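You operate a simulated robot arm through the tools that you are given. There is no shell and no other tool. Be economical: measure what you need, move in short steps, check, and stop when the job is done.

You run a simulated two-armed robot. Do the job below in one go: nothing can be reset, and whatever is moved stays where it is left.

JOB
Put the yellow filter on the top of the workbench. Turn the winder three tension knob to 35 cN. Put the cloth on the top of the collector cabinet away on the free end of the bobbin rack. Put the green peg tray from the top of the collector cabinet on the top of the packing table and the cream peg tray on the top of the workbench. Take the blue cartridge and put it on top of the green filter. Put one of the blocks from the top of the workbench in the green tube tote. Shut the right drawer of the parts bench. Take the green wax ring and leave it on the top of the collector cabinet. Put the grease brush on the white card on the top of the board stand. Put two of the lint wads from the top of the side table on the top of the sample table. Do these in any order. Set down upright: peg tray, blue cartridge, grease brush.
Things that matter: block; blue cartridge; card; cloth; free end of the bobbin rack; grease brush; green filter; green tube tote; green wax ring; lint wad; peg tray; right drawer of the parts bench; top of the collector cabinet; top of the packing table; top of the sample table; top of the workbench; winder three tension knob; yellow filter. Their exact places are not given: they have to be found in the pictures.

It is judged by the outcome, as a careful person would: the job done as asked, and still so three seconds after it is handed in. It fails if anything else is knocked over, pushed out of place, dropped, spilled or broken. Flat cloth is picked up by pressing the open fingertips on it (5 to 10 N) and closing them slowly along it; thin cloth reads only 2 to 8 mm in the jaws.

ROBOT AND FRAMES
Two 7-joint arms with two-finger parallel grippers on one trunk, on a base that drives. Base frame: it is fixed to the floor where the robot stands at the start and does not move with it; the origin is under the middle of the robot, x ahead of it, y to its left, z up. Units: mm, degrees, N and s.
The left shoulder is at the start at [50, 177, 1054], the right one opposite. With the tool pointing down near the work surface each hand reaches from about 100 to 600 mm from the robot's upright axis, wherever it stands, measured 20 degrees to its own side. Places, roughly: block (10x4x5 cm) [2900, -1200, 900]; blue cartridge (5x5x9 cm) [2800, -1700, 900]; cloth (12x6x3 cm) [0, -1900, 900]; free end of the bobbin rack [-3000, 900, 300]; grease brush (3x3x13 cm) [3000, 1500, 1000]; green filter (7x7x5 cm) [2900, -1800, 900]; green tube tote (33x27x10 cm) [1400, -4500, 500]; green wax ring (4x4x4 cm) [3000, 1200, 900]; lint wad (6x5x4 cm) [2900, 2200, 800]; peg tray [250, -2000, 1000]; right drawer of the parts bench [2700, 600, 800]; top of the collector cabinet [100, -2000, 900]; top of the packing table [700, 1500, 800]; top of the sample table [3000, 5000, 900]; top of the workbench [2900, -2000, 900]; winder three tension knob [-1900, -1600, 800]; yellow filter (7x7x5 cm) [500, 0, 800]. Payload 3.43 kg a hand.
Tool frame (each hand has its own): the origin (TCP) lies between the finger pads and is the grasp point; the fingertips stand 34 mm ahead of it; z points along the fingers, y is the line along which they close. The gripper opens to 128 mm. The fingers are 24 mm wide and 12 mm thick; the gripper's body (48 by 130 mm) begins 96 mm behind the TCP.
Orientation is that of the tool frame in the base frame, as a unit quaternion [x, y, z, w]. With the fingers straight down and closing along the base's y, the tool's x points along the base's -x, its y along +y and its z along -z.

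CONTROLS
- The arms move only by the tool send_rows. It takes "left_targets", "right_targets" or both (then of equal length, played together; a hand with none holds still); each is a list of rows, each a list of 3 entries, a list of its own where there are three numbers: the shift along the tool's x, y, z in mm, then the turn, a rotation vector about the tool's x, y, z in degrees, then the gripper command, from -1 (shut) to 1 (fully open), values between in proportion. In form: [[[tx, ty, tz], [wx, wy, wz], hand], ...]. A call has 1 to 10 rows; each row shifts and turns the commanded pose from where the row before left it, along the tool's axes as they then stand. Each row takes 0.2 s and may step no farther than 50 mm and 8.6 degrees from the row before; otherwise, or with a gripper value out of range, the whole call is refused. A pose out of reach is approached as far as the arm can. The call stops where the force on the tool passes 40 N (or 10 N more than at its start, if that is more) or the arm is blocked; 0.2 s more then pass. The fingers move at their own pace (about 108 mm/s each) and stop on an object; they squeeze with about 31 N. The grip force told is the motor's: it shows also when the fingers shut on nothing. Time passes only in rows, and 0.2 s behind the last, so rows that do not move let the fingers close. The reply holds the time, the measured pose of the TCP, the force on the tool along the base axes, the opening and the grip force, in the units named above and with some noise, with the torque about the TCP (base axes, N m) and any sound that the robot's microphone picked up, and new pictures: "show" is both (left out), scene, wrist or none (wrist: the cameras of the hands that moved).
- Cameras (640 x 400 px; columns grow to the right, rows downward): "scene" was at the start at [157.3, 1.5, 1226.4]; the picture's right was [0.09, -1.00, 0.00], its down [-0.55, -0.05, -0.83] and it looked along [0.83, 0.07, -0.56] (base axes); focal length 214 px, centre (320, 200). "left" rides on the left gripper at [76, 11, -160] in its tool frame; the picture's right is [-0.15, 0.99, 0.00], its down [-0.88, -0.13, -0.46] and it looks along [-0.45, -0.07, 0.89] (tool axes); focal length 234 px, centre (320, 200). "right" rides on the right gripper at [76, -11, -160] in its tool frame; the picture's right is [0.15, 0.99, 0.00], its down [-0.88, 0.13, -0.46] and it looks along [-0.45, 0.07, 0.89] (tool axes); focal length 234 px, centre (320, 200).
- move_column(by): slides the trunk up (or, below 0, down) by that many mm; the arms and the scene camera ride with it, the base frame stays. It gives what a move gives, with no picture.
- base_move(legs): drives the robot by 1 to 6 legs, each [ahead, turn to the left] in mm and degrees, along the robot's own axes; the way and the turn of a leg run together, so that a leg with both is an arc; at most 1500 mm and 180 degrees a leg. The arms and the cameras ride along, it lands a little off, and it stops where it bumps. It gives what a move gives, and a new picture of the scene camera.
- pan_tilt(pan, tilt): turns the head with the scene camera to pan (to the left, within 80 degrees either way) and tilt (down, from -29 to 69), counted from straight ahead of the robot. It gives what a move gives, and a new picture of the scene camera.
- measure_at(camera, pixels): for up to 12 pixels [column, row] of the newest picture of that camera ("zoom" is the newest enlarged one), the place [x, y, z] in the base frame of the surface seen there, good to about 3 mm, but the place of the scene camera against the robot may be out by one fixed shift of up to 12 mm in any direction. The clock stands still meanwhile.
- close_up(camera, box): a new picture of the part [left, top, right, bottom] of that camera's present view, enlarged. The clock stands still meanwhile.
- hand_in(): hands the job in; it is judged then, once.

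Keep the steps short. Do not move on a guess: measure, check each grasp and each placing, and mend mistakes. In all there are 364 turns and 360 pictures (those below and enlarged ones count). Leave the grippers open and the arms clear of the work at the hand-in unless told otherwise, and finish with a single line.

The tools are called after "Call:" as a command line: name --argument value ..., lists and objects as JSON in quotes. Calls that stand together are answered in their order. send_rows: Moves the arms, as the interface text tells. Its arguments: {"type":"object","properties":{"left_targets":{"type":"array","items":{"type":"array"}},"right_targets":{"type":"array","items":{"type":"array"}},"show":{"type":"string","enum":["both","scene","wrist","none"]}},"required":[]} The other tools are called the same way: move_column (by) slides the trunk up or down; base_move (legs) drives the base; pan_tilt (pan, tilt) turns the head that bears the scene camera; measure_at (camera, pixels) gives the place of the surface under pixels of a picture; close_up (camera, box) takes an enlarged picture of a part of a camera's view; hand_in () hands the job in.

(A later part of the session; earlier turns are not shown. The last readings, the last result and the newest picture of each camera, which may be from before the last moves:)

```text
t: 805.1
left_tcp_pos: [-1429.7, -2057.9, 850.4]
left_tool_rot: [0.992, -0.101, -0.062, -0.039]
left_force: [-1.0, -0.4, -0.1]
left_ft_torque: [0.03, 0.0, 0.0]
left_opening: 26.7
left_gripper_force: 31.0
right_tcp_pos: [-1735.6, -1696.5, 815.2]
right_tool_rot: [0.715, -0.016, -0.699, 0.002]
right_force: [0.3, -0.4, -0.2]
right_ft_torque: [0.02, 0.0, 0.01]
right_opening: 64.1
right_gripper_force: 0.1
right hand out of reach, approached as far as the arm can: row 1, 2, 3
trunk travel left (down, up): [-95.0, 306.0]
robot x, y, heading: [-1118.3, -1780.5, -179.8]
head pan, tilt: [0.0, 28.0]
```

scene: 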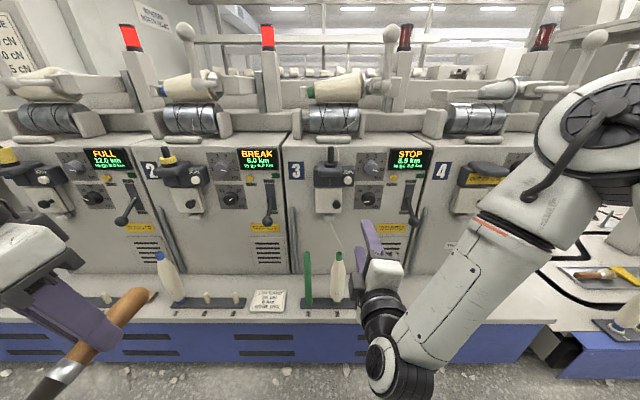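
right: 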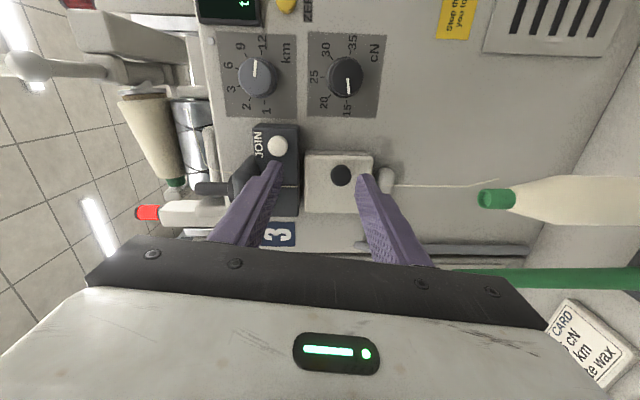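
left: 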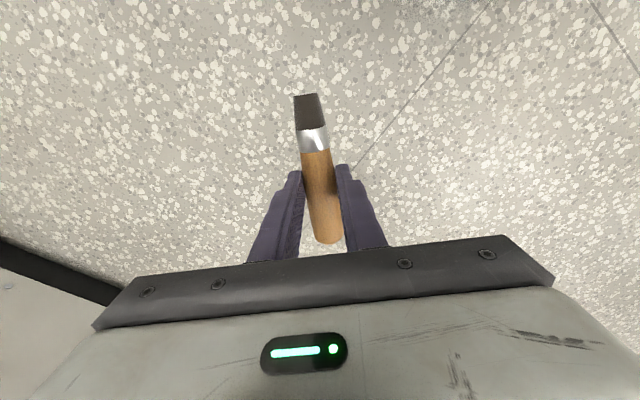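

I use the base for positioning instead: shift ~79 mm to the right and lower the trunk 50 mm.

Call:
base_move --legs '[[-230, 0], [0, -20], [230, 0], [0, 20]]'

Call:
move_column --by -50

Call:
send_rows --right_targets '[[[0, 0, 0], [0, 0, 0], 0]]' --show "wrist"

```text
t: 810.3
left_tcp_pos: [-1412.1, -1987.8, 849.9]
left_tool_rot: [0.993, -0.095, -0.062, -0.04]
left_force: [0.2, 0.2, -0.2]
left_ft_torque: [0.01, 0.01, 0.0]
left_opening: 26.8
left_gripper_force: 30.8
right_tcp_pos: [-1724.4, -1630.5, 816.1]
right_tool_rot: [0.716, -0.011, -0.698, 0.008]
right_force: [-0.8, -0.2, 0.2]
right_ft_torque: [0.0, 0.03, -0.01]
right_opening: 64.2
right_gripper_force: 0.2
trunk travel left (down, up): [-95.0, 306.0]
robot x, y, heading: [-1108.4, -1705.0, -179.1]
head pan, tilt: [0.0, 28.0]
```

scene: 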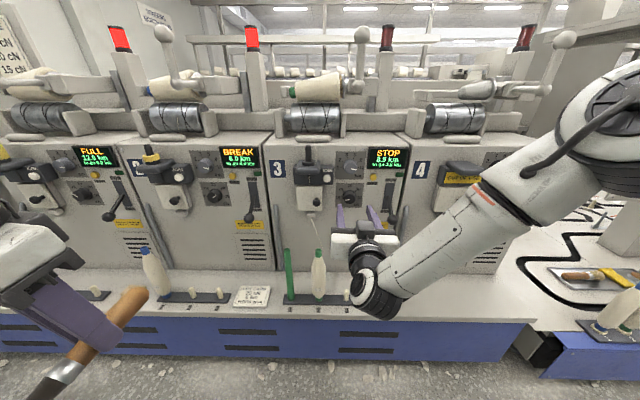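

```text
t: 811.2
left_tcp_pos: [-1411.9, -1987.0, 801.0]
left_tool_rot: [0.993, -0.094, -0.062, -0.039]
left_force: [-1.0, 0.5, -0.1]
left_ft_torque: [0.0, 0.02, 0.01]
left_opening: 26.8
left_gripper_force: 30.5
right_tcp_pos: [-1723.7, -1630.3, 765.7]
right_tool_rot: [0.716, -0.01, -0.698, 0.008]
right_force: [0.1, -0.2, -0.1]
right_ft_torque: [0.01, 0.02, -0.01]
right_opening: 63.9
right_gripper_force: 0.0
trunk travel left (down, up): [-45.0, 356.0]
robot x, y, heading: [-1104.7, -1706.8, -178.8]
head pan, tilt: [0.0, 28.0]
```

```text
t: 811.6
left_tcp_pos: [-1411.6, -1987.7, 800.4]
left_tool_rot: [0.993, -0.094, -0.062, -0.039]
left_force: [0.5, -0.3, -1.0]
left_ft_torque: [-0.01, -0.01, -0.02]
left_opening: 26.8
left_gripper_force: 30.7
right_tcp_pos: [-1724.0, -1630.2, 764.7]
right_tool_rot: [0.715, -0.009, -0.699, 0.009]
right_force: [-0.4, 0.5, 0.1]
right_ft_torque: [-0.04, -0.02, -0.04]
right_opening: 64.1
right_gripper_force: 0.1
trunk travel left (down, up): [-45.0, 356.0]
robot x, y, heading: [-1104.4, -1707.2, -178.7]
head pan, tilt: [0.0, 28.0]
```

right: 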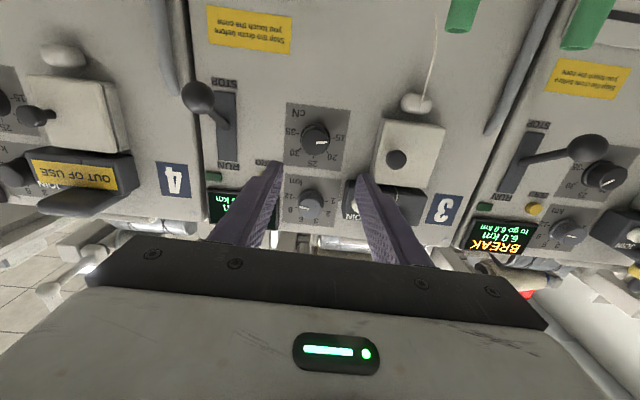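

Aligned nicely. I measure the knob at (316,138) from here.

Call:
measure_at --camera "right" --pixels '[[317, 138], [303, 138], [331, 138], [317, 125], [317, 151], [290, 120]]'

```text
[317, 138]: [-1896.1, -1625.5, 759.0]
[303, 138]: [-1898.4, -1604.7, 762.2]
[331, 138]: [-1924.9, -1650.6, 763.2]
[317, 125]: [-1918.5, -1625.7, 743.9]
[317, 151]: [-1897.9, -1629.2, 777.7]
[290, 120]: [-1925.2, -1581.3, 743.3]
```

Knob axis ≈ (y -1627, z 761). I correct, pre-rotate the hand -85° and extend forward.

Call:
send_rows --right_targets '[[[4, -3, 0], [0, 0, -8.5], 0], [[0, 0, 0], [0, 0, -8.5], 0], [[0, 0, 0], [0, 0, -8.5], 0], [[0, 0, 0], [0, 0, -8.5], 0], [[0, 0, 0], [0, 0, -8.5], 0], [[0, 0, 0], [0, 0, -8.5], 0], [[0, 0, 0], [0, 0, -8.5], 0], [[0, 0, 0], [0, 0, -8.5], 0], [[0, 0, 0], [0, 0, -8.5], 0], [[0, 0, 0], [0, 0, -8.5], 0]]' --show "none"

Call:
send_rows --right_targets '[[[0, 0, 40], [0, 0, 0], 0.2], [[0, 0, 40], [0, 0, 0], 0.2], [[0, 0, 30], [0, 0, 0], 0.2], [[0, 0, 0], [0, 0, 0], 0.2]]' --show "wrist"

```text
t: 813.8
left_tcp_pos: [-1411.6, -1987.0, 799.9]
left_tool_rot: [0.993, -0.094, -0.062, -0.04]
left_force: [0.1, -0.3, 0.0]
left_ft_torque: [-0.03, 0.04, 0.02]
left_opening: 27.0
left_gripper_force: 30.2
right_tcp_pos: [-1723.6, -1629.4, 762.2]
right_tool_rot: [0.536, 0.476, -0.517, -0.467]
right_force: [0.4, -0.9, 0.2]
right_ft_torque: [-0.03, 0.03, 0.0]
right_opening: 63.9
right_gripper_force: 0.1
trunk travel left (down, up): [-45.0, 356.0]
robot x, y, heading: [-1105.8, -1707.6, -179.0]
head pan, tilt: [0.0, 28.0]
```

```text
t: 814.8
left_tcp_pos: [-1411.4, -1987.9, 800.1]
left_tool_rot: [0.993, -0.095, -0.062, -0.04]
left_force: [0.0, 0.5, -0.8]
left_ft_torque: [0.01, 0.0, -0.01]
left_opening: 27.0
left_gripper_force: 31.1
right_tcp_pos: [-1829.2, -1642.6, 769.5]
right_tool_rot: [0.537, 0.475, -0.518, -0.467]
right_force: [0.2, 0.6, -0.1]
right_ft_torque: [0.0, 0.04, -0.02]
right_opening: 77.1
right_gripper_force: 0.0
right hand out of reach, approached as far as the arm can: row 1, 2
trunk travel left (down, up): [-45.0, 356.0]
robot x, y, heading: [-1105.5, -1707.2, -178.8]
head pan, tilt: [0.0, 28.0]
```

right: 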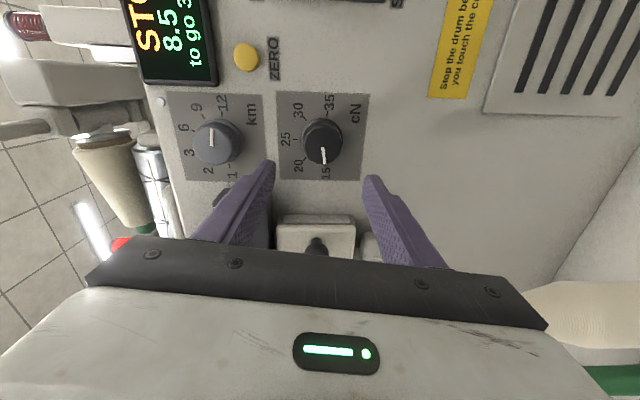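

I correct (+16 in y, -8 in z) with the arm.

Call:
send_rows --right_targets '[[[8, 4, 0], [0, 0, 0], 0.2], [[8, 4, 0], [0, 0, 0], 0.2], [[0, 0, 0], [0, 0, 0], 0.2]]' --show "none"

```text
t: 815.6
left_tcp_pos: [-1412.0, -1987.3, 800.6]
left_tool_rot: [0.993, -0.094, -0.062, -0.039]
left_force: [-0.4, 0.4, 0.1]
left_ft_torque: [-0.02, 0.0, -0.01]
left_opening: 27.0
left_gripper_force: 31.2
right_tcp_pos: [-1828.6, -1642.9, 768.7]
right_tool_rot: [0.537, 0.475, -0.518, -0.466]
right_force: [0.5, 0.6, 1.1]
right_ft_torque: [-0.03, -0.01, 0.01]
right_opening: 76.9
right_gripper_force: 0.0
right hand out of reach, approached as far as the arm can: row 1, 2
trunk travel left (down, up): [-45.0, 356.0]
robot x, y, heading: [-1106.7, -1708.7, -179.0]
head pan, tilt: [0.0, 28.0]
```

A joint limit pushes the hand left. Turning the robot about 12° left should relieve it. I back off and re-approach with heading ≈192°.

Call:
base_move --legs '[[-200, 0], [0, -29], [297, 0], [0, 40]]'

Call:
send_rows --right_targets '[[[0, 0, 0], [0, 6, 0], 0.2], [[0, 0, 0], [0, 6, 0], 0.2], [[0, 0, 0], [0, 0, 0], 0.2]]' --show "wrist"

```text
t: 821.7
left_tcp_pos: [-1485.7, -1825.3, 800.3]
left_tool_rot: [0.991, -0.113, -0.061, -0.039]
left_force: [-0.8, -0.6, -0.7]
left_ft_torque: [0.01, -0.01, -0.03]
left_opening: 26.9
left_gripper_force: 30.9
right_tcp_pos: [-1888.9, -1451.2, 768.7]
right_tool_rot: [0.55, 0.457, -0.5, -0.488]
right_force: [9.8, 0.9, 2.0]
right_ft_torque: [0.33, 0.5, 0.28]
right_opening: 77.7
right_gripper_force: 0.7
trunk travel left (down, up): [-45.0, 356.0]
robot x, y, heading: [-1168.7, -1559.5, 178.9]
head pan, tilt: [0.0, 28.0]
stopped in leg 4: the force on the tool passed its limit (the readings are from after the stop); the commanded pose is now the measured one
```

scene: 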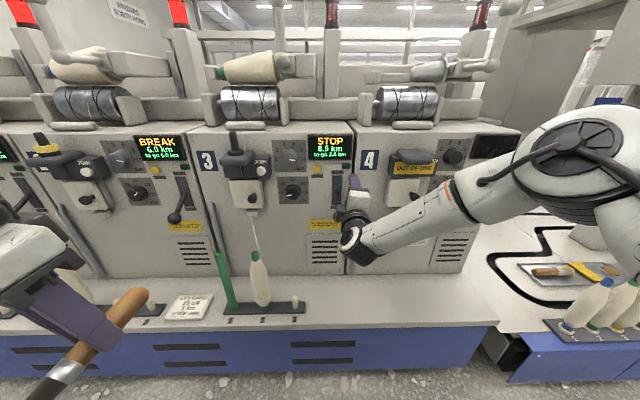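

```text
t: 822.3
left_tcp_pos: [-1486.6, -1825.1, 799.2]
left_tool_rot: [0.991, -0.114, -0.061, -0.041]
left_force: [0.9, 0.3, -0.3]
left_ft_torque: [0.02, 0.02, 0.01]
left_opening: 26.8
left_gripper_force: 30.4
right_tcp_pos: [-1887.1, -1441.4, 763.9]
right_tool_rot: [0.6, 0.405, -0.438, -0.534]
right_force: [10.0, 4.8, 1.2]
right_ft_torque: [0.25, 0.29, 0.12]
right_opening: 75.6
right_gripper_force: 0.1
trunk travel left (down, up): [-45.0, 356.0]
robot x, y, heading: [-1170.8, -1554.2, 178.5]
head pan, tilt: [0.0, 28.0]
stopped in row 3 (right hand): the force on the tool passed its limit (the readings are from after the stop); the commanded pose is now the measured one
```

right: 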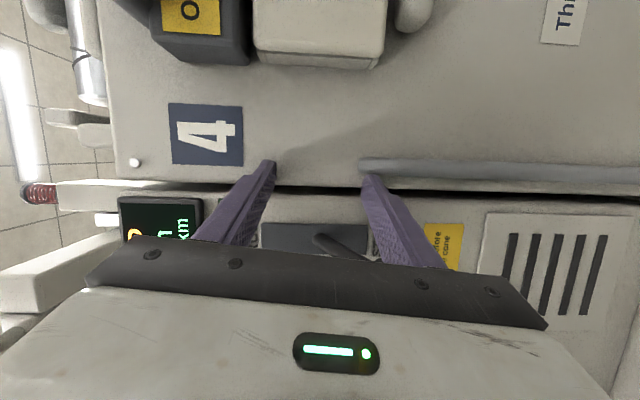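

The hand touched the panel beside the lever. I back straight off at once.

Call:
base_move --legs '[[-220, 0]]'

```text
t: 824.0
left_tcp_pos: [-1270.6, -1828.6, 799.5]
left_tool_rot: [0.991, -0.115, -0.059, -0.041]
left_force: [-0.9, 0.4, 0.3]
left_ft_torque: [-0.01, 0.01, -0.01]
left_opening: 26.9
left_gripper_force: 31.5
right_tcp_pos: [-1669.4, -1447.6, 763.8]
right_tool_rot: [0.601, 0.406, -0.437, -0.532]
right_force: [0.5, 0.4, 0.0]
right_ft_torque: [-0.02, -0.03, 0.01]
right_opening: 76.7
right_gripper_force: 0.0
trunk travel left (down, up): [-45.0, 356.0]
robot x, y, heading: [-951.2, -1560.6, 178.5]
head pan, tilt: [0.0, 28.0]
```

scene: 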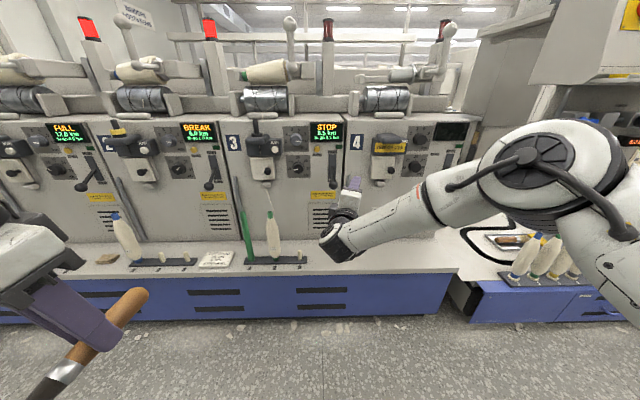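

Unit still shows STOP; all fine. The hand is now yawed 15° right relative to me. I turn the robot 16.5° left here, away from the panel.

Call:
base_move --legs '[[0, 16.5]]'

Call:
send_rows --right_targets '[[[10, 0, 0], [0, 0, 0], 0.2], [[10, 0, 0], [0, 0, 0], 0.2], [[10, 0, 0], [0, 0, 0], 0.2]]' --show "wrist"

```text
t: 825.4
left_tcp_pos: [-1180.3, -1908.1, 799.8]
left_tool_rot: [0.997, 0.028, -0.065, -0.033]
left_force: [-0.4, 0.0, 0.6]
left_ft_torque: [0.01, 0.0, 0.03]
left_opening: 26.8
left_gripper_force: 31.0
right_tcp_pos: [-1673.2, -1656.3, 763.8]
right_tool_rot: [0.535, 0.487, -0.509, -0.466]
right_force: [0.0, -0.6, 0.1]
right_ft_torque: [0.03, 0.01, 0.04]
right_opening: 76.4
right_gripper_force: 0.0
trunk travel left (down, up): [-45.0, 356.0]
robot x, y, heading: [-949.3, -1562.1, -165.1]
head pan, tilt: [0.0, 28.0]
```

scene: 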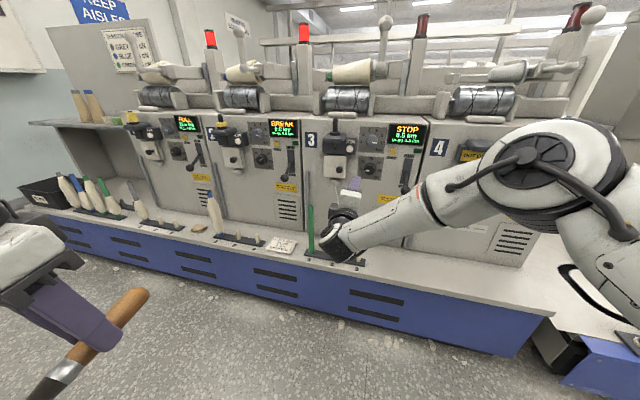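

```text
t: 826.1
left_tcp_pos: [-1180.4, -1908.9, 799.8]
left_tool_rot: [0.997, 0.028, -0.065, -0.032]
left_force: [0.8, 0.9, -0.6]
left_ft_torque: [0.01, 0.01, 0.01]
left_opening: 26.9
left_gripper_force: 31.1
right_tcp_pos: [-1672.5, -1624.9, 763.1]
right_tool_rot: [0.535, 0.488, -0.509, -0.466]
right_force: [0.1, 0.0, -0.4]
right_ft_torque: [0.03, -0.01, 0.01]
right_opening: 76.8
right_gripper_force: 0.1
trunk travel left (down, up): [-45.0, 356.0]
robot x, y, heading: [-954.0, -1561.8, -165.0]
head pan, tilt: [0.0, 28.0]
```

right: 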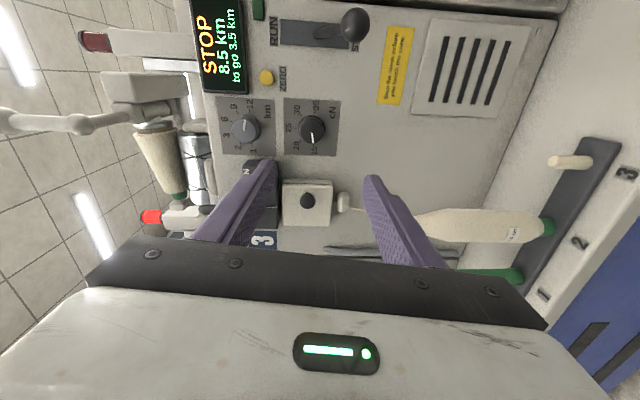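

Now it moves freely. I level the hand (2.8°) and extend 120 mm, then measure the knob.

Call:
send_rows --right_targets '[[[0, 0, 40], [2.8, 0, 0], 0.2], [[0, 0, 40], [0, 0, 0], 0.2], [[0, 0, 40], [0, 0, 0], 0.2], [[0, 0, 0], [0, 0, 0], 0.2]]' --show "wrist"

```text
t: 827.1
left_tcp_pos: [-1181.1, -1908.8, 800.5]
left_tool_rot: [0.997, 0.029, -0.065, -0.032]
left_force: [0.4, 0.1, -0.1]
left_ft_torque: [0.02, 0.01, -0.02]
left_opening: 26.9
left_gripper_force: 31.3
right_tcp_pos: [-1791.0, -1623.8, 757.6]
right_tool_rot: [0.524, 0.476, -0.521, -0.478]
right_force: [-0.4, 0.0, -0.3]
right_ft_torque: [0.0, -0.02, 0.0]
right_opening: 77.0
right_gripper_force: 0.1
trunk travel left (down, up): [-45.0, 356.0]
robot x, y, heading: [-952.0, -1559.1, -164.9]
head pan, tilt: [0.0, 28.0]
```

right: 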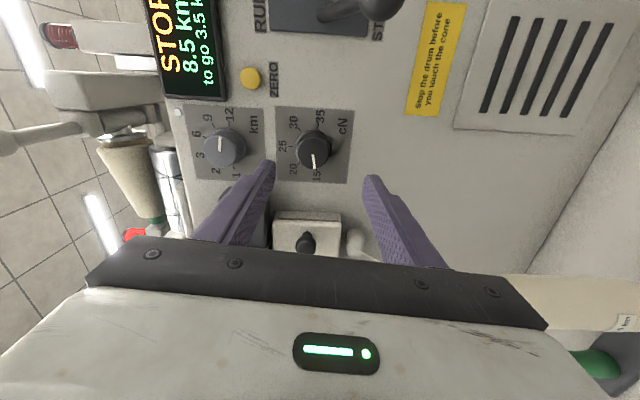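

Call:
measure_at --camera "right" --pixels '[[315, 150], [301, 150], [328, 150], [315, 135], [315, 164], [308, 242]]'

```text
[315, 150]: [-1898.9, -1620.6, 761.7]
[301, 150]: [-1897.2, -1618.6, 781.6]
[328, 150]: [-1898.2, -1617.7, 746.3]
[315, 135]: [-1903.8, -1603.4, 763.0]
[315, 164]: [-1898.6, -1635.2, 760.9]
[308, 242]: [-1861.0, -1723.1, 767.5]
```

Knob centre ≈ (y -1623, z 763). I raise 5 mm and move onto the knob.

Call:
send_rows --right_targets '[[[0, -5, 30], [0, 0, 0], 0.1], [[0, 0, 30], [0, 0, 0], 0.1], [[0, 0, 20], [0, 0, 0], 0.1], [[0, 0, 10], [0, 0, 0], 0.1], [[0, 0, 0], [0, 0, 0], 0.1]]' --show "wrist"

```text
t: 828.4
left_tcp_pos: [-1179.6, -1908.9, 801.0]
left_tool_rot: [0.997, 0.028, -0.065, -0.032]
left_force: [-0.8, -0.1, -0.1]
left_ft_torque: [0.02, 0.01, 0.0]
left_opening: 27.0
left_gripper_force: 31.1
right_tcp_pos: [-1833.9, -1615.2, 768.5]
right_tool_rot: [0.524, 0.476, -0.52, -0.478]
right_force: [-0.6, 0.3, 0.2]
right_ft_torque: [0.03, 0.02, 0.03]
right_opening: 70.2
right_gripper_force: 0.1
right hand out of reach, approached as far as the arm can: row 2, 3, 4
trunk travel left (down, up): [-45.0, 356.0]
robot x, y, heading: [-951.8, -1559.1, -165.1]
head pan, tilt: [0.0, 28.0]
```

right: 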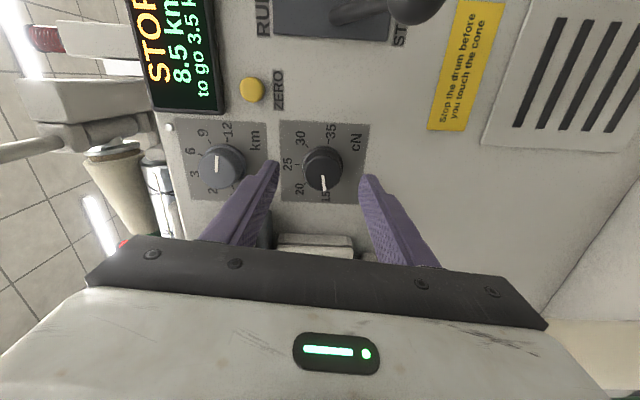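

At maximum reach. I pull the command back 50 mm and let the base do the last 54 mm.

Call:
send_rows --right_targets '[[[14, 0, -45], [0, 0, 0], 0.1], [[0, 0, -5], [0, 0, 0], 0.1], [[0, 0, 0], [0, 0, 0], 0.1]]' --show "none"

Call:
base_move --legs '[[45, 0]]'

Call:
send_rows --right_targets '[[[0, 0, 0], [0, 0, 0], 0.1]]' --show "wrist"

```text
t: 829.1
left_tcp_pos: [-1180.1, -1907.7, 799.9]
left_tool_rot: [0.997, 0.029, -0.065, -0.033]
left_force: [0.8, -0.1, -0.7]
left_ft_torque: [0.0, -0.02, 0.01]
left_opening: 26.9
left_gripper_force: 30.4
right_tcp_pos: [-1783.6, -1602.6, 766.9]
right_tool_rot: [0.523, 0.474, -0.522, -0.478]
right_force: [-0.9, 0.9, 0.2]
right_ft_torque: [0.02, 0.01, 0.0]
right_opening: 70.5
right_gripper_force: 0.1
trunk travel left (down, up): [-45.0, 356.0]
robot x, y, heading: [-952.2, -1558.1, -164.8]
head pan, tilt: [0.0, 28.0]
```

```text
t: 830.1
left_tcp_pos: [-1224.4, -1921.3, 799.4]
left_tool_rot: [0.997, 0.027, -0.066, -0.031]
left_force: [-0.1, 0.8, -1.0]
left_ft_torque: [0.01, 0.03, -0.01]
left_opening: 26.8
left_gripper_force: 31.1
right_tcp_pos: [-1828.5, -1614.1, 764.6]
right_tool_rot: [0.524, 0.474, -0.521, -0.478]
right_force: [-0.8, 0.0, 0.9]
right_ft_torque: [-0.02, -0.02, 0.0]
right_opening: 70.6
right_gripper_force: 0.2
trunk travel left (down, up): [-45.0, 356.0]
robot x, y, heading: [-995.5, -1575.1, -164.9]
head pan, tilt: [0.0, 28.0]
```

scene: 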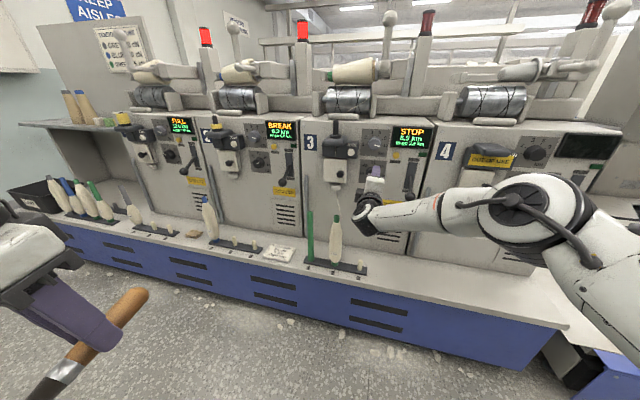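

```text
t: 830.5
left_tcp_pos: [-1224.4, -1920.3, 798.7]
left_tool_rot: [0.997, 0.028, -0.066, -0.031]
left_force: [-0.4, 0.1, -1.1]
left_ft_torque: [0.01, 0.0, -0.01]
left_opening: 26.9
left_gripper_force: 31.1
right_tcp_pos: [-1828.6, -1614.8, 767.3]
right_tool_rot: [0.524, 0.475, -0.521, -0.479]
right_force: [0.2, 0.4, 0.2]
right_ft_torque: [0.0, 0.01, 0.0]
right_opening: 70.6
right_gripper_force: 0.1
trunk travel left (down, up): [-45.0, 356.0]
robot x, y, heading: [-994.9, -1573.7, -165.1]
head pan, tilt: [0.0, 28.0]
```

right: 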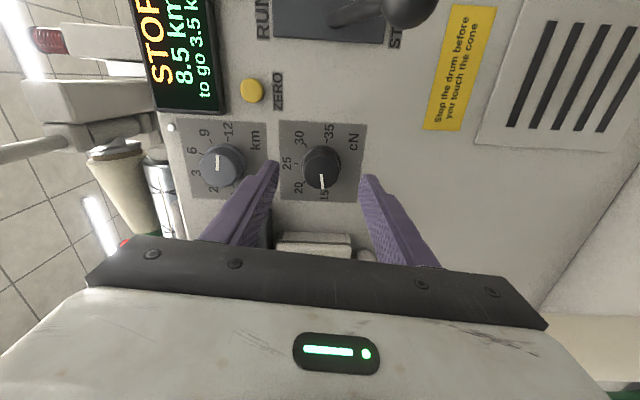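

I close the remaining 57 mm with the arm.

Call:
send_rows --right_targets '[[[-4, 2, 20], [0, 0, 0], 0.1], [[-3, 2, 20], [0, 0, 0], 0.1], [[0, 0, 12], [0, 0, 0], 0], [[0, 0, 4], [0, 0, 0], 0], [[0, 0, 0], [0, 0, 0], 0]]' --show "wrist"

```text
t: 831.7
left_tcp_pos: [-1224.5, -1919.9, 800.4]
left_tool_rot: [0.997, 0.028, -0.066, -0.032]
left_force: [-0.2, 0.3, -0.8]
left_ft_torque: [-0.02, -0.02, -0.03]
left_opening: 26.7
left_gripper_force: 31.1
right_tcp_pos: [-1881.6, -1619.5, 762.0]
right_tool_rot: [0.524, 0.476, -0.521, -0.478]
right_force: [0.0, 0.2, 0.3]
right_ft_torque: [0.02, 0.01, -0.01]
right_opening: 63.6
right_gripper_force: 0.0
right hand out of reach, approached as far as the arm can: row 4
trunk travel left (down, up): [-45.0, 356.0]
robot x, y, heading: [-993.5, -1575.6, -165.0]
head pan, tilt: [0.0, 28.0]
```

right: 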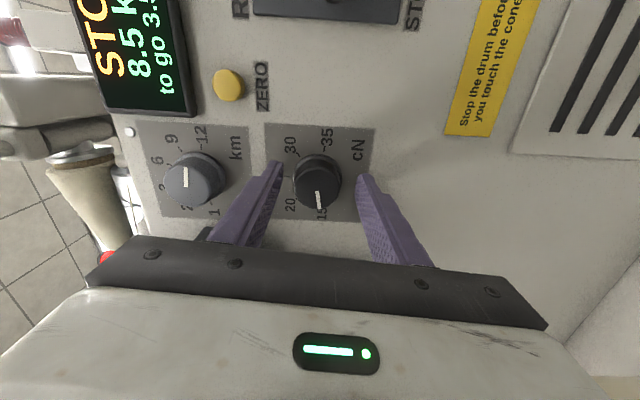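

The knob sits between the fingers. I close and turn clockwise in steps.

Call:
send_rows --right_targets '[[[0, 0, 0], [0, 0, 0], -0.4], [[0, 0, 0], [0, 0, 0], -1], [[0, 0, 0], [0, 0, 0], -1], [[0, 0, 0], [0, 0, 0], -1]]' --show "none"

Call:
send_rows --right_targets '[[[0, 0, 0], [0, 0, 8], -1], [[0, 0, 0], [0, 0, 8], -1], [[0, 0, 0], [0, 0, 8], -1], [[0, 0, 0], [0, 0, 8], -1], [[0, 0, 0], [0, 0, 8], -1]]' --show "wrist"

```text
t: 832.7
left_tcp_pos: [-1224.8, -1920.8, 799.9]
left_tool_rot: [0.997, 0.027, -0.066, -0.031]
left_force: [0.8, 0.0, -0.7]
left_ft_torque: [0.01, -0.03, 0.0]
left_opening: 27.0
left_gripper_force: 31.0
right_tcp_pos: [-1881.3, -1618.6, 764.8]
right_tool_rot: [0.523, 0.474, -0.521, -0.48]
right_force: [-5.0, -1.4, 5.9]
right_ft_torque: [-0.02, 0.06, -0.02]
right_opening: 40.3
right_gripper_force: 44.9
trunk travel left (down, up): [-45.0, 356.0]
robot x, y, heading: [-994.7, -1570.8, -164.7]
head pan, tilt: [0.0, 28.0]
```

```text
t: 833.9
left_tcp_pos: [-1226.4, -1919.7, 799.1]
left_tool_rot: [0.997, 0.028, -0.065, -0.032]
left_force: [-0.7, 0.3, -0.5]
left_ft_torque: [0.02, -0.02, -0.06]
left_opening: 27.1
left_gripper_force: 31.5
right_tcp_pos: [-1880.6, -1619.2, 763.5]
right_tool_rot: [0.655, 0.268, -0.653, -0.269]
right_force: [-30.9, -12.7, 4.5]
right_ft_torque: [0.05, -0.15, 0.23]
right_opening: 40.1
right_gripper_force: 44.6
trunk travel left (down, up): [-45.0, 356.0]
robot x, y, heading: [-991.7, -1572.9, -165.0]
head pan, tilt: [0.0, 28.0]
```

right: 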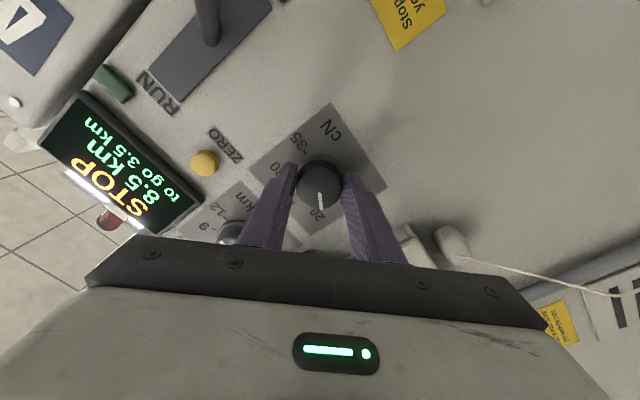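

It turns with the hand (now at ~20). I continue with a little relief push forward.

Call:
send_rows --right_targets '[[[0, 0, 2], [0, 0, 8], -1], [[0, 0, 0], [0, 0, 8], -1], [[0, 0, 0], [0, 0, 8], -1], [[0, 0, 0], [0, 0, 8], -1], [[0, 0, 0], [0, 0, 8], -1]]' --show "none"

```text
t: 835.1
left_tcp_pos: [-1226.4, -1921.1, 800.5]
left_tool_rot: [0.997, 0.028, -0.065, -0.033]
left_force: [-0.5, -0.6, 0.7]
left_ft_torque: [-0.05, 0.0, -0.01]
left_opening: 26.9
left_gripper_force: 31.2
right_tcp_pos: [-1881.7, -1623.5, 760.7]
right_tool_rot: [0.708, 0.03, -0.705, -0.029]
right_force: [-13.1, -22.3, 0.5]
right_ft_torque: [0.1, 0.59, 0.45]
right_opening: 40.2
right_gripper_force: 44.7
trunk travel left (down, up): [-45.0, 356.0]
robot x, y, heading: [-995.0, -1571.0, -164.9]
head pan, tilt: [0.0, 28.0]
```

Call:
send_rows --right_targets '[[[0, 4, 1], [0, 0, 8], -1], [[0, 0, 0], [0, 0, 8], -1], [[0, 0, 0], [0, 0, 8], -1], [[0, 0, 0], [0, 0, 8], -1], [[0, 0, 0], [0, 0, 8], -1]]' --show "wrist"

```text
t: 835.8
left_tcp_pos: [-1226.7, -1920.9, 798.4]
left_tool_rot: [0.997, 0.028, -0.064, -0.032]
left_force: [-0.5, 0.6, 0.1]
left_ft_torque: [0.01, 0.01, -0.02]
left_opening: 26.9
left_gripper_force: 30.8
right_tcp_pos: [-1880.1, -1622.7, 760.6]
right_tool_rot: [0.705, -0.081, -0.699, 0.083]
right_force: [-16.7, -4.1, -2.7]
right_ft_torque: [0.0, -0.15, 0.39]
right_opening: 40.0
right_gripper_force: 45.0
right hand out of reach, approached as far as the arm can: row 1
trunk travel left (down, up): [-45.0, 356.0]
robot x, y, heading: [-997.5, -1573.5, -164.5]
head pan, tilt: [0.0, 28.0]
stopped in row 3 (right hand): the force on the tool passed its limit (the readings are from after the stop); the commanded pose is now the measured one
```

right: 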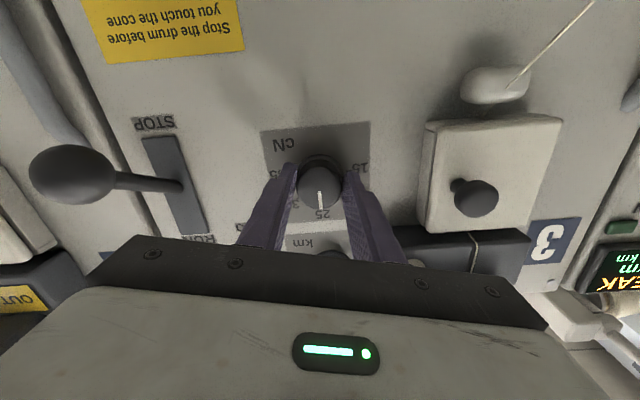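

Pointer passes 25. I continue turning.

Call:
send_rows --right_targets '[[[0, 0, 0], [0, 0, 7], -1], [[0, 0, 0], [0, 0, 7], -1], [[0, 0, 0], [0, 0, 7], -1], [[0, 0, 0], [0, 0, 7], -1]]' --show "none"

```text
t: 836.8
left_tcp_pos: [-1226.3, -1920.1, 798.2]
left_tool_rot: [0.997, 0.028, -0.064, -0.032]
left_force: [0.5, 0.0, -0.1]
left_ft_torque: [0.0, 0.01, -0.02]
left_opening: 26.7
left_gripper_force: 31.0
right_tcp_pos: [-1881.0, -1625.8, 761.0]
right_tool_rot: [0.664, -0.249, -0.659, 0.25]
right_force: [-26.8, -13.4, 0.0]
right_ft_torque: [0.06, -0.27, 0.52]
right_opening: 40.1
right_gripper_force: 44.6
trunk travel left (down, up): [-45.0, 356.0]
robot x, y, heading: [-999.7, -1571.4, -165.0]
head pan, tilt: [0.0, 28.0]
```

Call:
send_rows --right_targets '[[[0, 0, 1.5], [0, 0, 7], -1], [[0, 0, 0], [0, 0, 7], -1], [[0, 0, 0], [0, 0, 7], -1], [[0, 0, 0], [0, 0, 7], -1]]' --show "none"

Call:
send_rows --right_targets '[[[0, 0, 0], [0, 0, 7], -1], [[0, 0, 0], [0, 0, 7], -1], [[0, 0, 0], [0, 0, 7], -1]]' --show "wrist"

```text
t: 837.8
left_tcp_pos: [-1225.8, -1920.0, 799.2]
left_tool_rot: [0.997, 0.028, -0.065, -0.033]
left_force: [0.3, -0.4, 0.0]
left_ft_torque: [0.02, 0.02, 0.0]
left_opening: 27.0
left_gripper_force: 31.4
right_tcp_pos: [-1880.1, -1627.5, 765.3]
right_tool_rot: [0.585, -0.4, -0.579, 0.403]
right_force: [-18.6, -20.8, 5.5]
right_ft_torque: [0.12, 0.04, 0.23]
right_opening: 40.1
right_gripper_force: 45.2
trunk travel left (down, up): [-45.0, 356.0]
robot x, y, heading: [-993.8, -1575.2, -165.0]
head pan, tilt: [0.0, 28.0]
```

```text
t: 838.6
left_tcp_pos: [-1225.5, -1922.5, 800.3]
left_tool_rot: [0.997, 0.027, -0.066, -0.034]
left_force: [-0.3, 0.2, 0.2]
left_ft_torque: [0.03, -0.03, -0.02]
left_opening: 27.0
left_gripper_force: 31.0
right_tcp_pos: [-1880.1, -1626.8, 765.2]
right_tool_rot: [0.502, -0.5, -0.495, 0.503]
right_force: [-21.8, -22.8, 11.6]
right_ft_torque: [0.06, 0.31, 1.1]
right_opening: 40.3
right_gripper_force: 44.7
trunk travel left (down, up): [-45.0, 356.0]
robot x, y, heading: [-995.7, -1574.6, -164.8]
head pan, tilt: [0.0, 28.0]
```

right: 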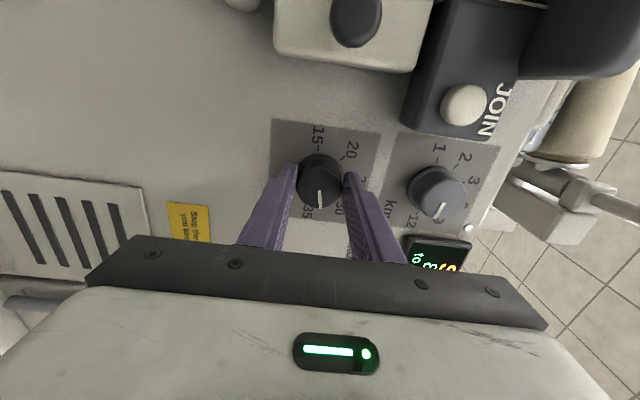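

Call:
close_up --camera "right" --box '[270, 110, 400, 225]'

```text
3.48 times, centred on (335, 168) of right
```

zoom: 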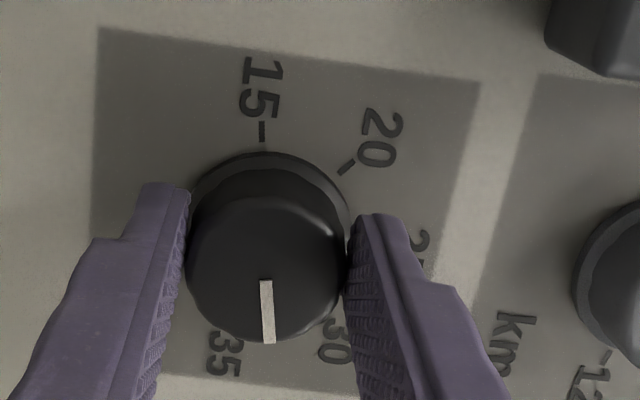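

Comparing ticks, the scale spans about 204°, so ~25° more is needed to point at 35. I turn 24° more.

Call:
send_rows --right_targets '[[[0, 0, 0], [0, 0, 8], -1], [[0, 0, 0], [0, 0, 8], -1], [[0, 0, 0], [0, 0, 8], -1]]' --show "wrist"

Call:
close_up --camera "right" --box '[250, 110, 390, 235]'

```text
t: 839.4
left_tcp_pos: [-1225.1, -1921.2, 800.0]
left_tool_rot: [0.997, 0.029, -0.066, -0.033]
left_force: [0.6, -0.5, -0.4]
left_ft_torque: [0.02, 0.0, -0.01]
left_opening: 27.1
left_gripper_force: 31.2
right_tcp_pos: [-1879.3, -1626.6, 767.1]
right_tool_rot: [0.385, -0.593, -0.381, 0.595]
right_force: [-21.6, -22.8, 13.3]
right_ft_torque: [0.02, 0.76, 1.0]
right_opening: 40.0
right_gripper_force: 45.1
trunk travel left (down, up): [-45.0, 356.0]
robot x, y, heading: [-995.9, -1574.7, -164.9]
head pan, tilt: [0.0, 28.0]
```

right: 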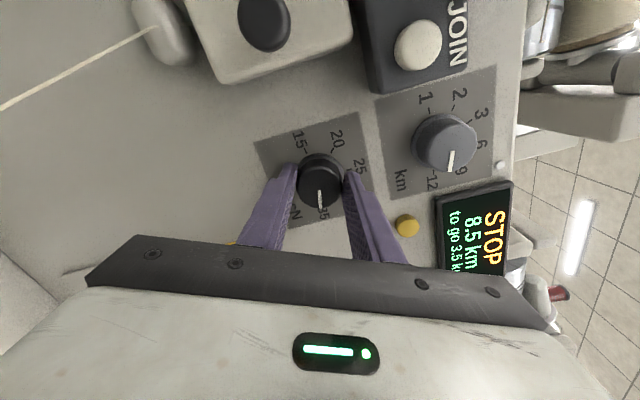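

```text
3.20 times, centred on (320, 172) of right
```

zoom: 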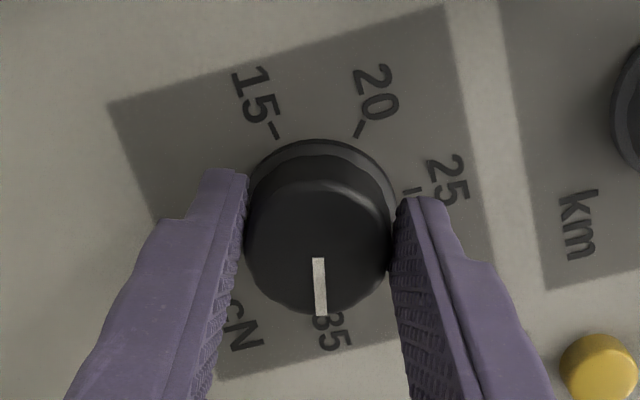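

The pointer is at 35. I release by opening slightly and retreat, then check.

Call:
send_rows --right_targets '[[[0, 0, 0], [0, 0, 0], -0.25], [[0, 0, 0], [0, 0, 0], 0], [[0, 0, 0], [0, 0, 0], 0.1], [[0, 0, -25], [0, 0, 0], 0.1], [[0, 0, -40], [0, 0, 0], 0.1], [[0, 0, -40], [0, 0, 0], 0]]' --show "wrist"

Call:
close_up --camera "right" --box '[250, 60, 410, 200]'

```text
t: 840.8
left_tcp_pos: [-1225.1, -1919.3, 799.2]
left_tool_rot: [0.997, 0.027, -0.066, -0.032]
left_force: [0.6, 0.7, -0.3]
left_ft_torque: [0.01, 0.01, -0.02]
left_opening: 26.5
left_gripper_force: 31.2
right_tcp_pos: [-1778.0, -1621.5, 764.3]
right_tool_rot: [-0.383, 0.595, 0.383, -0.593]
right_force: [-0.5, 1.1, -0.9]
right_ft_torque: [-0.01, 0.01, 0.0]
right_opening: 64.5
right_gripper_force: 0.1
trunk travel left (down, up): [-45.0, 356.0]
robot x, y, heading: [-993.9, -1572.1, -164.8]
head pan, tilt: [0.0, 28.0]
```

right: 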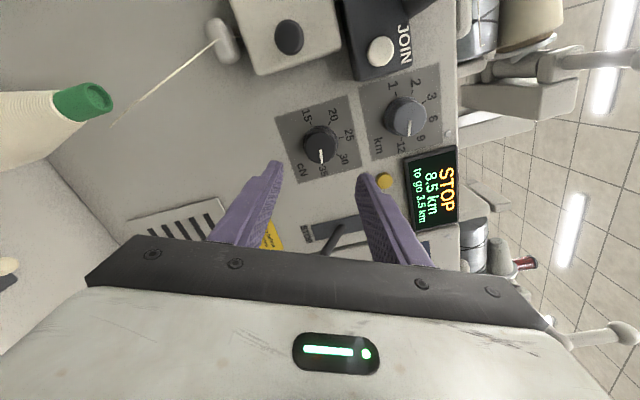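

```text
2.86 times, centred on (330, 130) of right
```

zoom: 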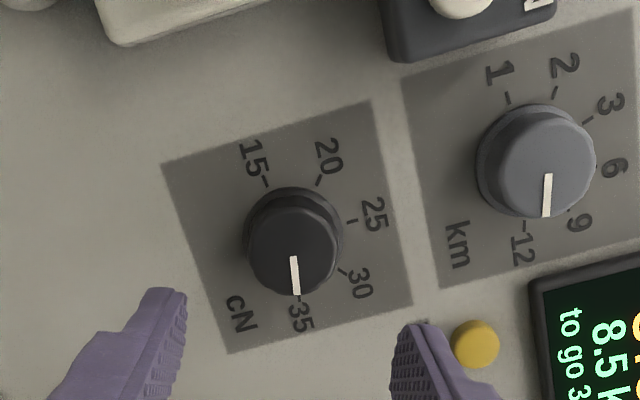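

The tension knob points exactly at 35. I back away, raise the trunk, and fold the right hand back to normal.

Call:
base_move --legs '[[-420, 0]]'

Call:
send_rows --right_targets '[[[0, 0, -10], [0, 0, -8.5], 0], [[0, 0, -10], [0, 0, -8.5], 0], [[0, 0, -10], [0, 0, -8.5], 0], [[0, 0, -10], [0, 0, -8.5], 0], [[0, 0, -10], [0, 0, -8.5], 0], [[0, 0, -10], [0, 0, -8.5], 0], [[0, 0, -10], [0, 0, -8.5], 0], [[0, 0, -10], [0, 0, -8.5], 0], [[0, 0, 0], [0, 0, -8.5], 0], [[0, 0, 0], [0, 0, -8.5], 0]]' --show "none"

Call:
send_rows --right_targets '[[[0, 0, 0], [0, 0, -8.5], 0], [[0, 0, 0], [0, 0, -8.5], 0], [[0, 0, 0], [0, 0, -8.5], 0], [[0, 0, 0], [0, 8.2, 0], 0], [[0, 0, 0], [0, 8.2, 0], 0], [[0, 0, 0], [0, 8.2, 0], 0], [[0, 0, 0], [0, 8.2, 0], 0], [[0, 0, 0], [0, 8.2, 0], 0], [[0, 0, 0], [0, 8.2, 0], 0], [[0, 0, 0], [0, 8.2, 0], 0]]' --show "none"

Call:
move_column --by 250

```text
t: 843.4
left_tcp_pos: [-817.4, -1808.8, 800.3]
left_tool_rot: [0.997, 0.026, -0.065, -0.032]
left_force: [0.2, -0.1, -0.9]
left_ft_torque: [-0.03, 0.01, -0.02]
left_opening: 27.1
left_gripper_force: 30.5
right_tcp_pos: [-1370.1, -1510.2, 763.1]
right_tool_rot: [-0.384, 0.596, 0.382, -0.593]
right_force: [-0.2, 0.8, -0.3]
right_ft_torque: [0.06, -0.02, 0.02]
right_opening: 64.1
right_gripper_force: 0.1
trunk travel left (down, up): [-45.0, 356.0]
robot x, y, heading: [-584.4, -1461.5, -165.1]
head pan, tilt: [0.0, 28.0]
```

scene: 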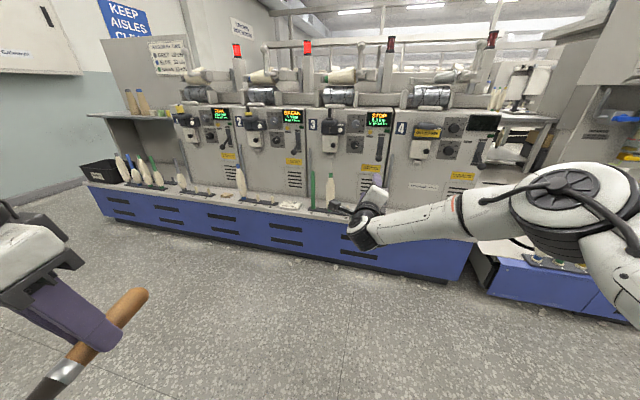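

```text
t: 845.6
left_tcp_pos: [-817.1, -1809.9, 798.6]
left_tool_rot: [0.997, 0.027, -0.066, -0.032]
left_force: [0.1, -0.2, -0.1]
left_ft_torque: [0.0, -0.01, -0.01]
left_opening: 26.8
left_gripper_force: 31.2
right_tcp_pos: [-1289.2, -1508.5, 764.9]
right_tool_rot: [0.686, -0.179, -0.683, 0.177]
right_force: [-0.1, -0.5, 0.4]
right_ft_torque: [0.01, 0.0, 0.0]
right_opening: 64.3
right_gripper_force: 0.0
trunk travel left (down, up): [-45.0, 356.0]
robot x, y, heading: [-588.9, -1463.3, -165.0]
head pan, tilt: [0.0, 28.0]
```

```text
t: 847.8
left_tcp_pos: [-817.1, -1809.5, 798.9]
left_tool_rot: [0.997, 0.027, -0.066, -0.032]
left_force: [0.7, 0.4, -0.8]
left_ft_torque: [0.05, -0.02, 0.01]
left_opening: 27.0
left_gripper_force: 30.9
right_tcp_pos: [-1288.6, -1509.8, 762.3]
right_tool_rot: [0.96, -0.011, -0.277, 0.032]
right_force: [0.9, 0.5, 0.5]
right_ft_torque: [0.0, 0.0, -0.02]
right_opening: 63.8
right_gripper_force: 0.0
trunk travel left (down, up): [-45.0, 356.0]
robot x, y, heading: [-587.7, -1461.9, -165.1]
head pan, tilt: [0.0, 28.0]
```

```text
t: 850.3
left_tcp_pos: [-817.5, -1809.1, 1050.3]
left_tool_rot: [0.997, 0.027, -0.066, -0.032]
left_force: [-0.3, -0.3, -0.5]
left_ft_torque: [0.0, -0.01, 0.05]
left_opening: 27.2
left_gripper_force: 31.1
right_tcp_pos: [-1289.8, -1508.9, 1013.8]
right_tool_rot: [0.96, -0.009, -0.279, 0.033]
right_force: [0.2, -0.6, -0.2]
right_ft_torque: [0.0, -0.01, 0.01]
right_opening: 64.0
right_gripper_force: 0.1
trunk travel left (down, up): [-295.0, 106.0]
robot x, y, heading: [-585.1, -1465.7, -165.1]
head pan, tilt: [0.0, 28.0]
```

Call:
send_rows --right_targets '[[[0, 0, 0], [0, 8.2, 0], 0], [[0, 0, 0], [0, 8.2, 0], 0], [[0, 0, 0], [0, 8.2, 0], 0], [[30, 0, 0], [0, 8, 0], 1], [[45, 0, 0], [0, 0, 0], 1], [[45, 0, 0], [0, 0, 0], 1], [[45, 0, -10], [0, 0, 0], 1], [[45, 0, -10], [0, 0, 0], 1], [[45, 0, -10], [0, 0, 0], 1]]' --show "none"

Call:
base_move --legs '[[0, 165], [1500, 0], [300, 0], [0, 90], [1500, 0], [1500, 0]]'

```text
t: 852.3
left_tcp_pos: [-817.8, -1810.0, 1049.5]
left_tool_rot: [0.997, 0.026, -0.066, -0.032]
left_force: [-0.1, 0.3, -1.0]
left_ft_torque: [0.0, -0.01, -0.03]
left_opening: 26.9
left_gripper_force: 30.9
right_tcp_pos: [-1015.2, -1502.0, 1040.6]
right_tool_rot: [0.999, -0.002, 0.002, 0.034]
right_force: [0.9, 0.2, -0.3]
right_ft_torque: [0.0, 0.02, 0.04]
right_opening: 128.1
right_gripper_force: 0.0
right hand out of reach, approached as far as the arm can: row 3
trunk travel left (down, up): [-295.0, 106.0]
robot x, y, heading: [-586.2, -1460.1, -165.1]
head pan, tilt: [0.0, 28.0]
```

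```text
t: 855.4
left_tcp_pos: [-538.6, -1883.1, 1043.6]
left_tool_rot: [0.92, 0.391, -0.019, 0.014]
left_force: [-0.1, -0.4, 0.2]
left_ft_torque: [0.02, -0.01, -0.01]
left_opening: 26.8
left_gripper_force: 31.4
right_tcp_pos: [-900.1, -1798.6, 1029.8]
right_tool_rot: [0.928, 0.37, 0.03, 0.033]
right_force: [-0.2, 0.0, 0.9]
right_ft_torque: [0.0, -0.03, 0.01]
right_opening: 128.1
right_gripper_force: 0.1
trunk travel left (down, up): [-295.0, 106.0]
robot x, y, heading: [-599.1, -1468.8, -124.7]
head pan, tilt: [0.0, 28.0]
stopped in leg 1: the robot was blocked; the commanded pose is now the measured one
```

scene: 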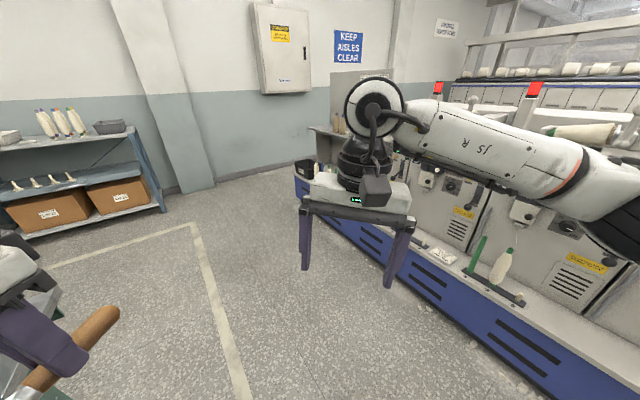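

The left arm touched the cabinet back. I turn the other way and take the northern aisle round the packing table.

Call:
base_move --legs '[[0, -145], [1500, 0], [1500, 0], [1270, 0], [0, -90], [1400, 0]]'

```text
t: 889.8
left_tcp_pos: [530.1, 3120.0, 1043.1]
left_tool_rot: [0.084, 0.995, -0.02, 0.045]
left_force: [-0.9, -0.7, -0.6]
left_ft_torque: [0.02, 0.02, -0.04]
left_opening: 26.9
left_gripper_force: 30.5
right_tcp_pos: [660.7, 2774.4, 1039.4]
right_tool_rot: [0.108, 0.994, 0.031, 0.003]
right_force: [-0.8, 0.2, -0.6]
right_ft_torque: [0.01, 0.0, 0.0]
right_opening: 127.7
right_gripper_force: 0.1
trunk travel left (down, up): [-295.0, 106.0]
robot x, y, heading: [234.3, 2834.3, -0.1]
head pan, tilt: [0.0, 28.0]
stopped in leg 6: the robot was blocked; the commanded pose is now the measured one
```

scene: 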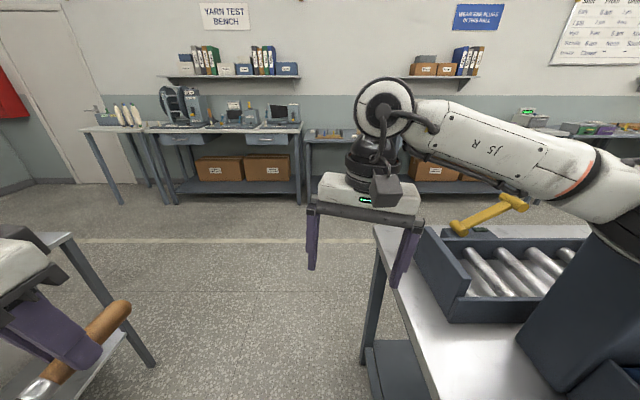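

Blocked between the small stand (left) and packing table end (right). I measure both edges.

Call:
measure_at --camera "scene" --pixels '[[377, 228], [70, 240], [150, 362], [370, 330], [560, 365], [180, 205], [330, 135], [120, 128]]'

```text
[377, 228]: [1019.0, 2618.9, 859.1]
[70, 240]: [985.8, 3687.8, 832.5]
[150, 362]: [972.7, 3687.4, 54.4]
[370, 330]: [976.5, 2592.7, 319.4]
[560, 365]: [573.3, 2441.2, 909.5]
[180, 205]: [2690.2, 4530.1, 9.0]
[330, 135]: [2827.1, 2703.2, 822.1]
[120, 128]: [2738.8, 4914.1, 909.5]
```

Call:
base_move --legs '[[-300, 0], [0, 45], [440, 0], [0, -45], [1300, 0]]'

```text
t: 904.2
left_tcp_pos: [1797.1, 3455.7, 1043.6]
left_tool_rot: [0.072, 0.996, -0.019, 0.044]
left_force: [-0.4, -1.7, -1.0]
left_ft_torque: [-0.01, 0.02, 0.04]
left_opening: 27.0
left_gripper_force: 30.6
right_tcp_pos: [1936.2, 3112.5, 1038.7]
right_tool_rot: [0.1, 0.994, 0.032, 0.002]
right_force: [-0.6, 0.3, 0.7]
right_ft_torque: [0.0, 0.02, 0.02]
right_opening: 128.0
right_gripper_force: 0.1
trunk travel left (down, up): [-295.0, 106.0]
robot x, y, heading: [1503.9, 3161.3, 1.1]
head pan, tilt: [0.0, 28.0]
```

scene: 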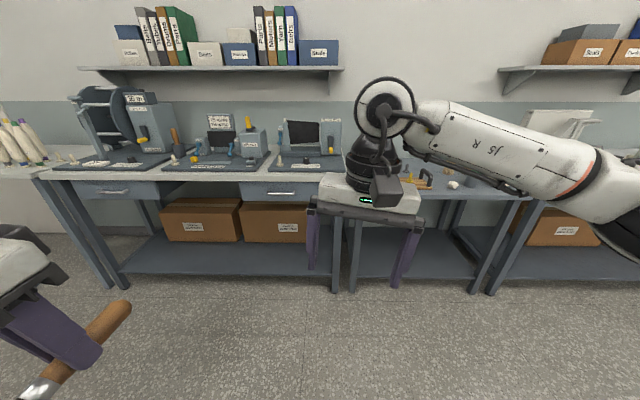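

I zoom on the test bench and tables to find a board stand with a white card.

Call:
close_up --camera "scene" --box '[0, 80, 350, 200]'

Call:
measure_at --camera "scene" --pixels '[[454, 184], [478, 176], [20, 170], [50, 163], [450, 195], [175, 160]]'

```text
1.83 times, centred on (175, 140) of scene
```

zoom: 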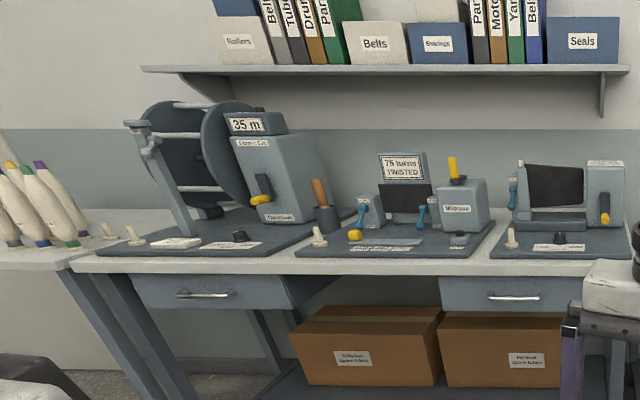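

```text
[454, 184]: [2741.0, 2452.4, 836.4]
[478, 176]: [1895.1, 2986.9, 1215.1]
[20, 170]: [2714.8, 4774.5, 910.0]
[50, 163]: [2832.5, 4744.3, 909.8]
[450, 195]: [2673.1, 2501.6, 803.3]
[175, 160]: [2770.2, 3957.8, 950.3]
```

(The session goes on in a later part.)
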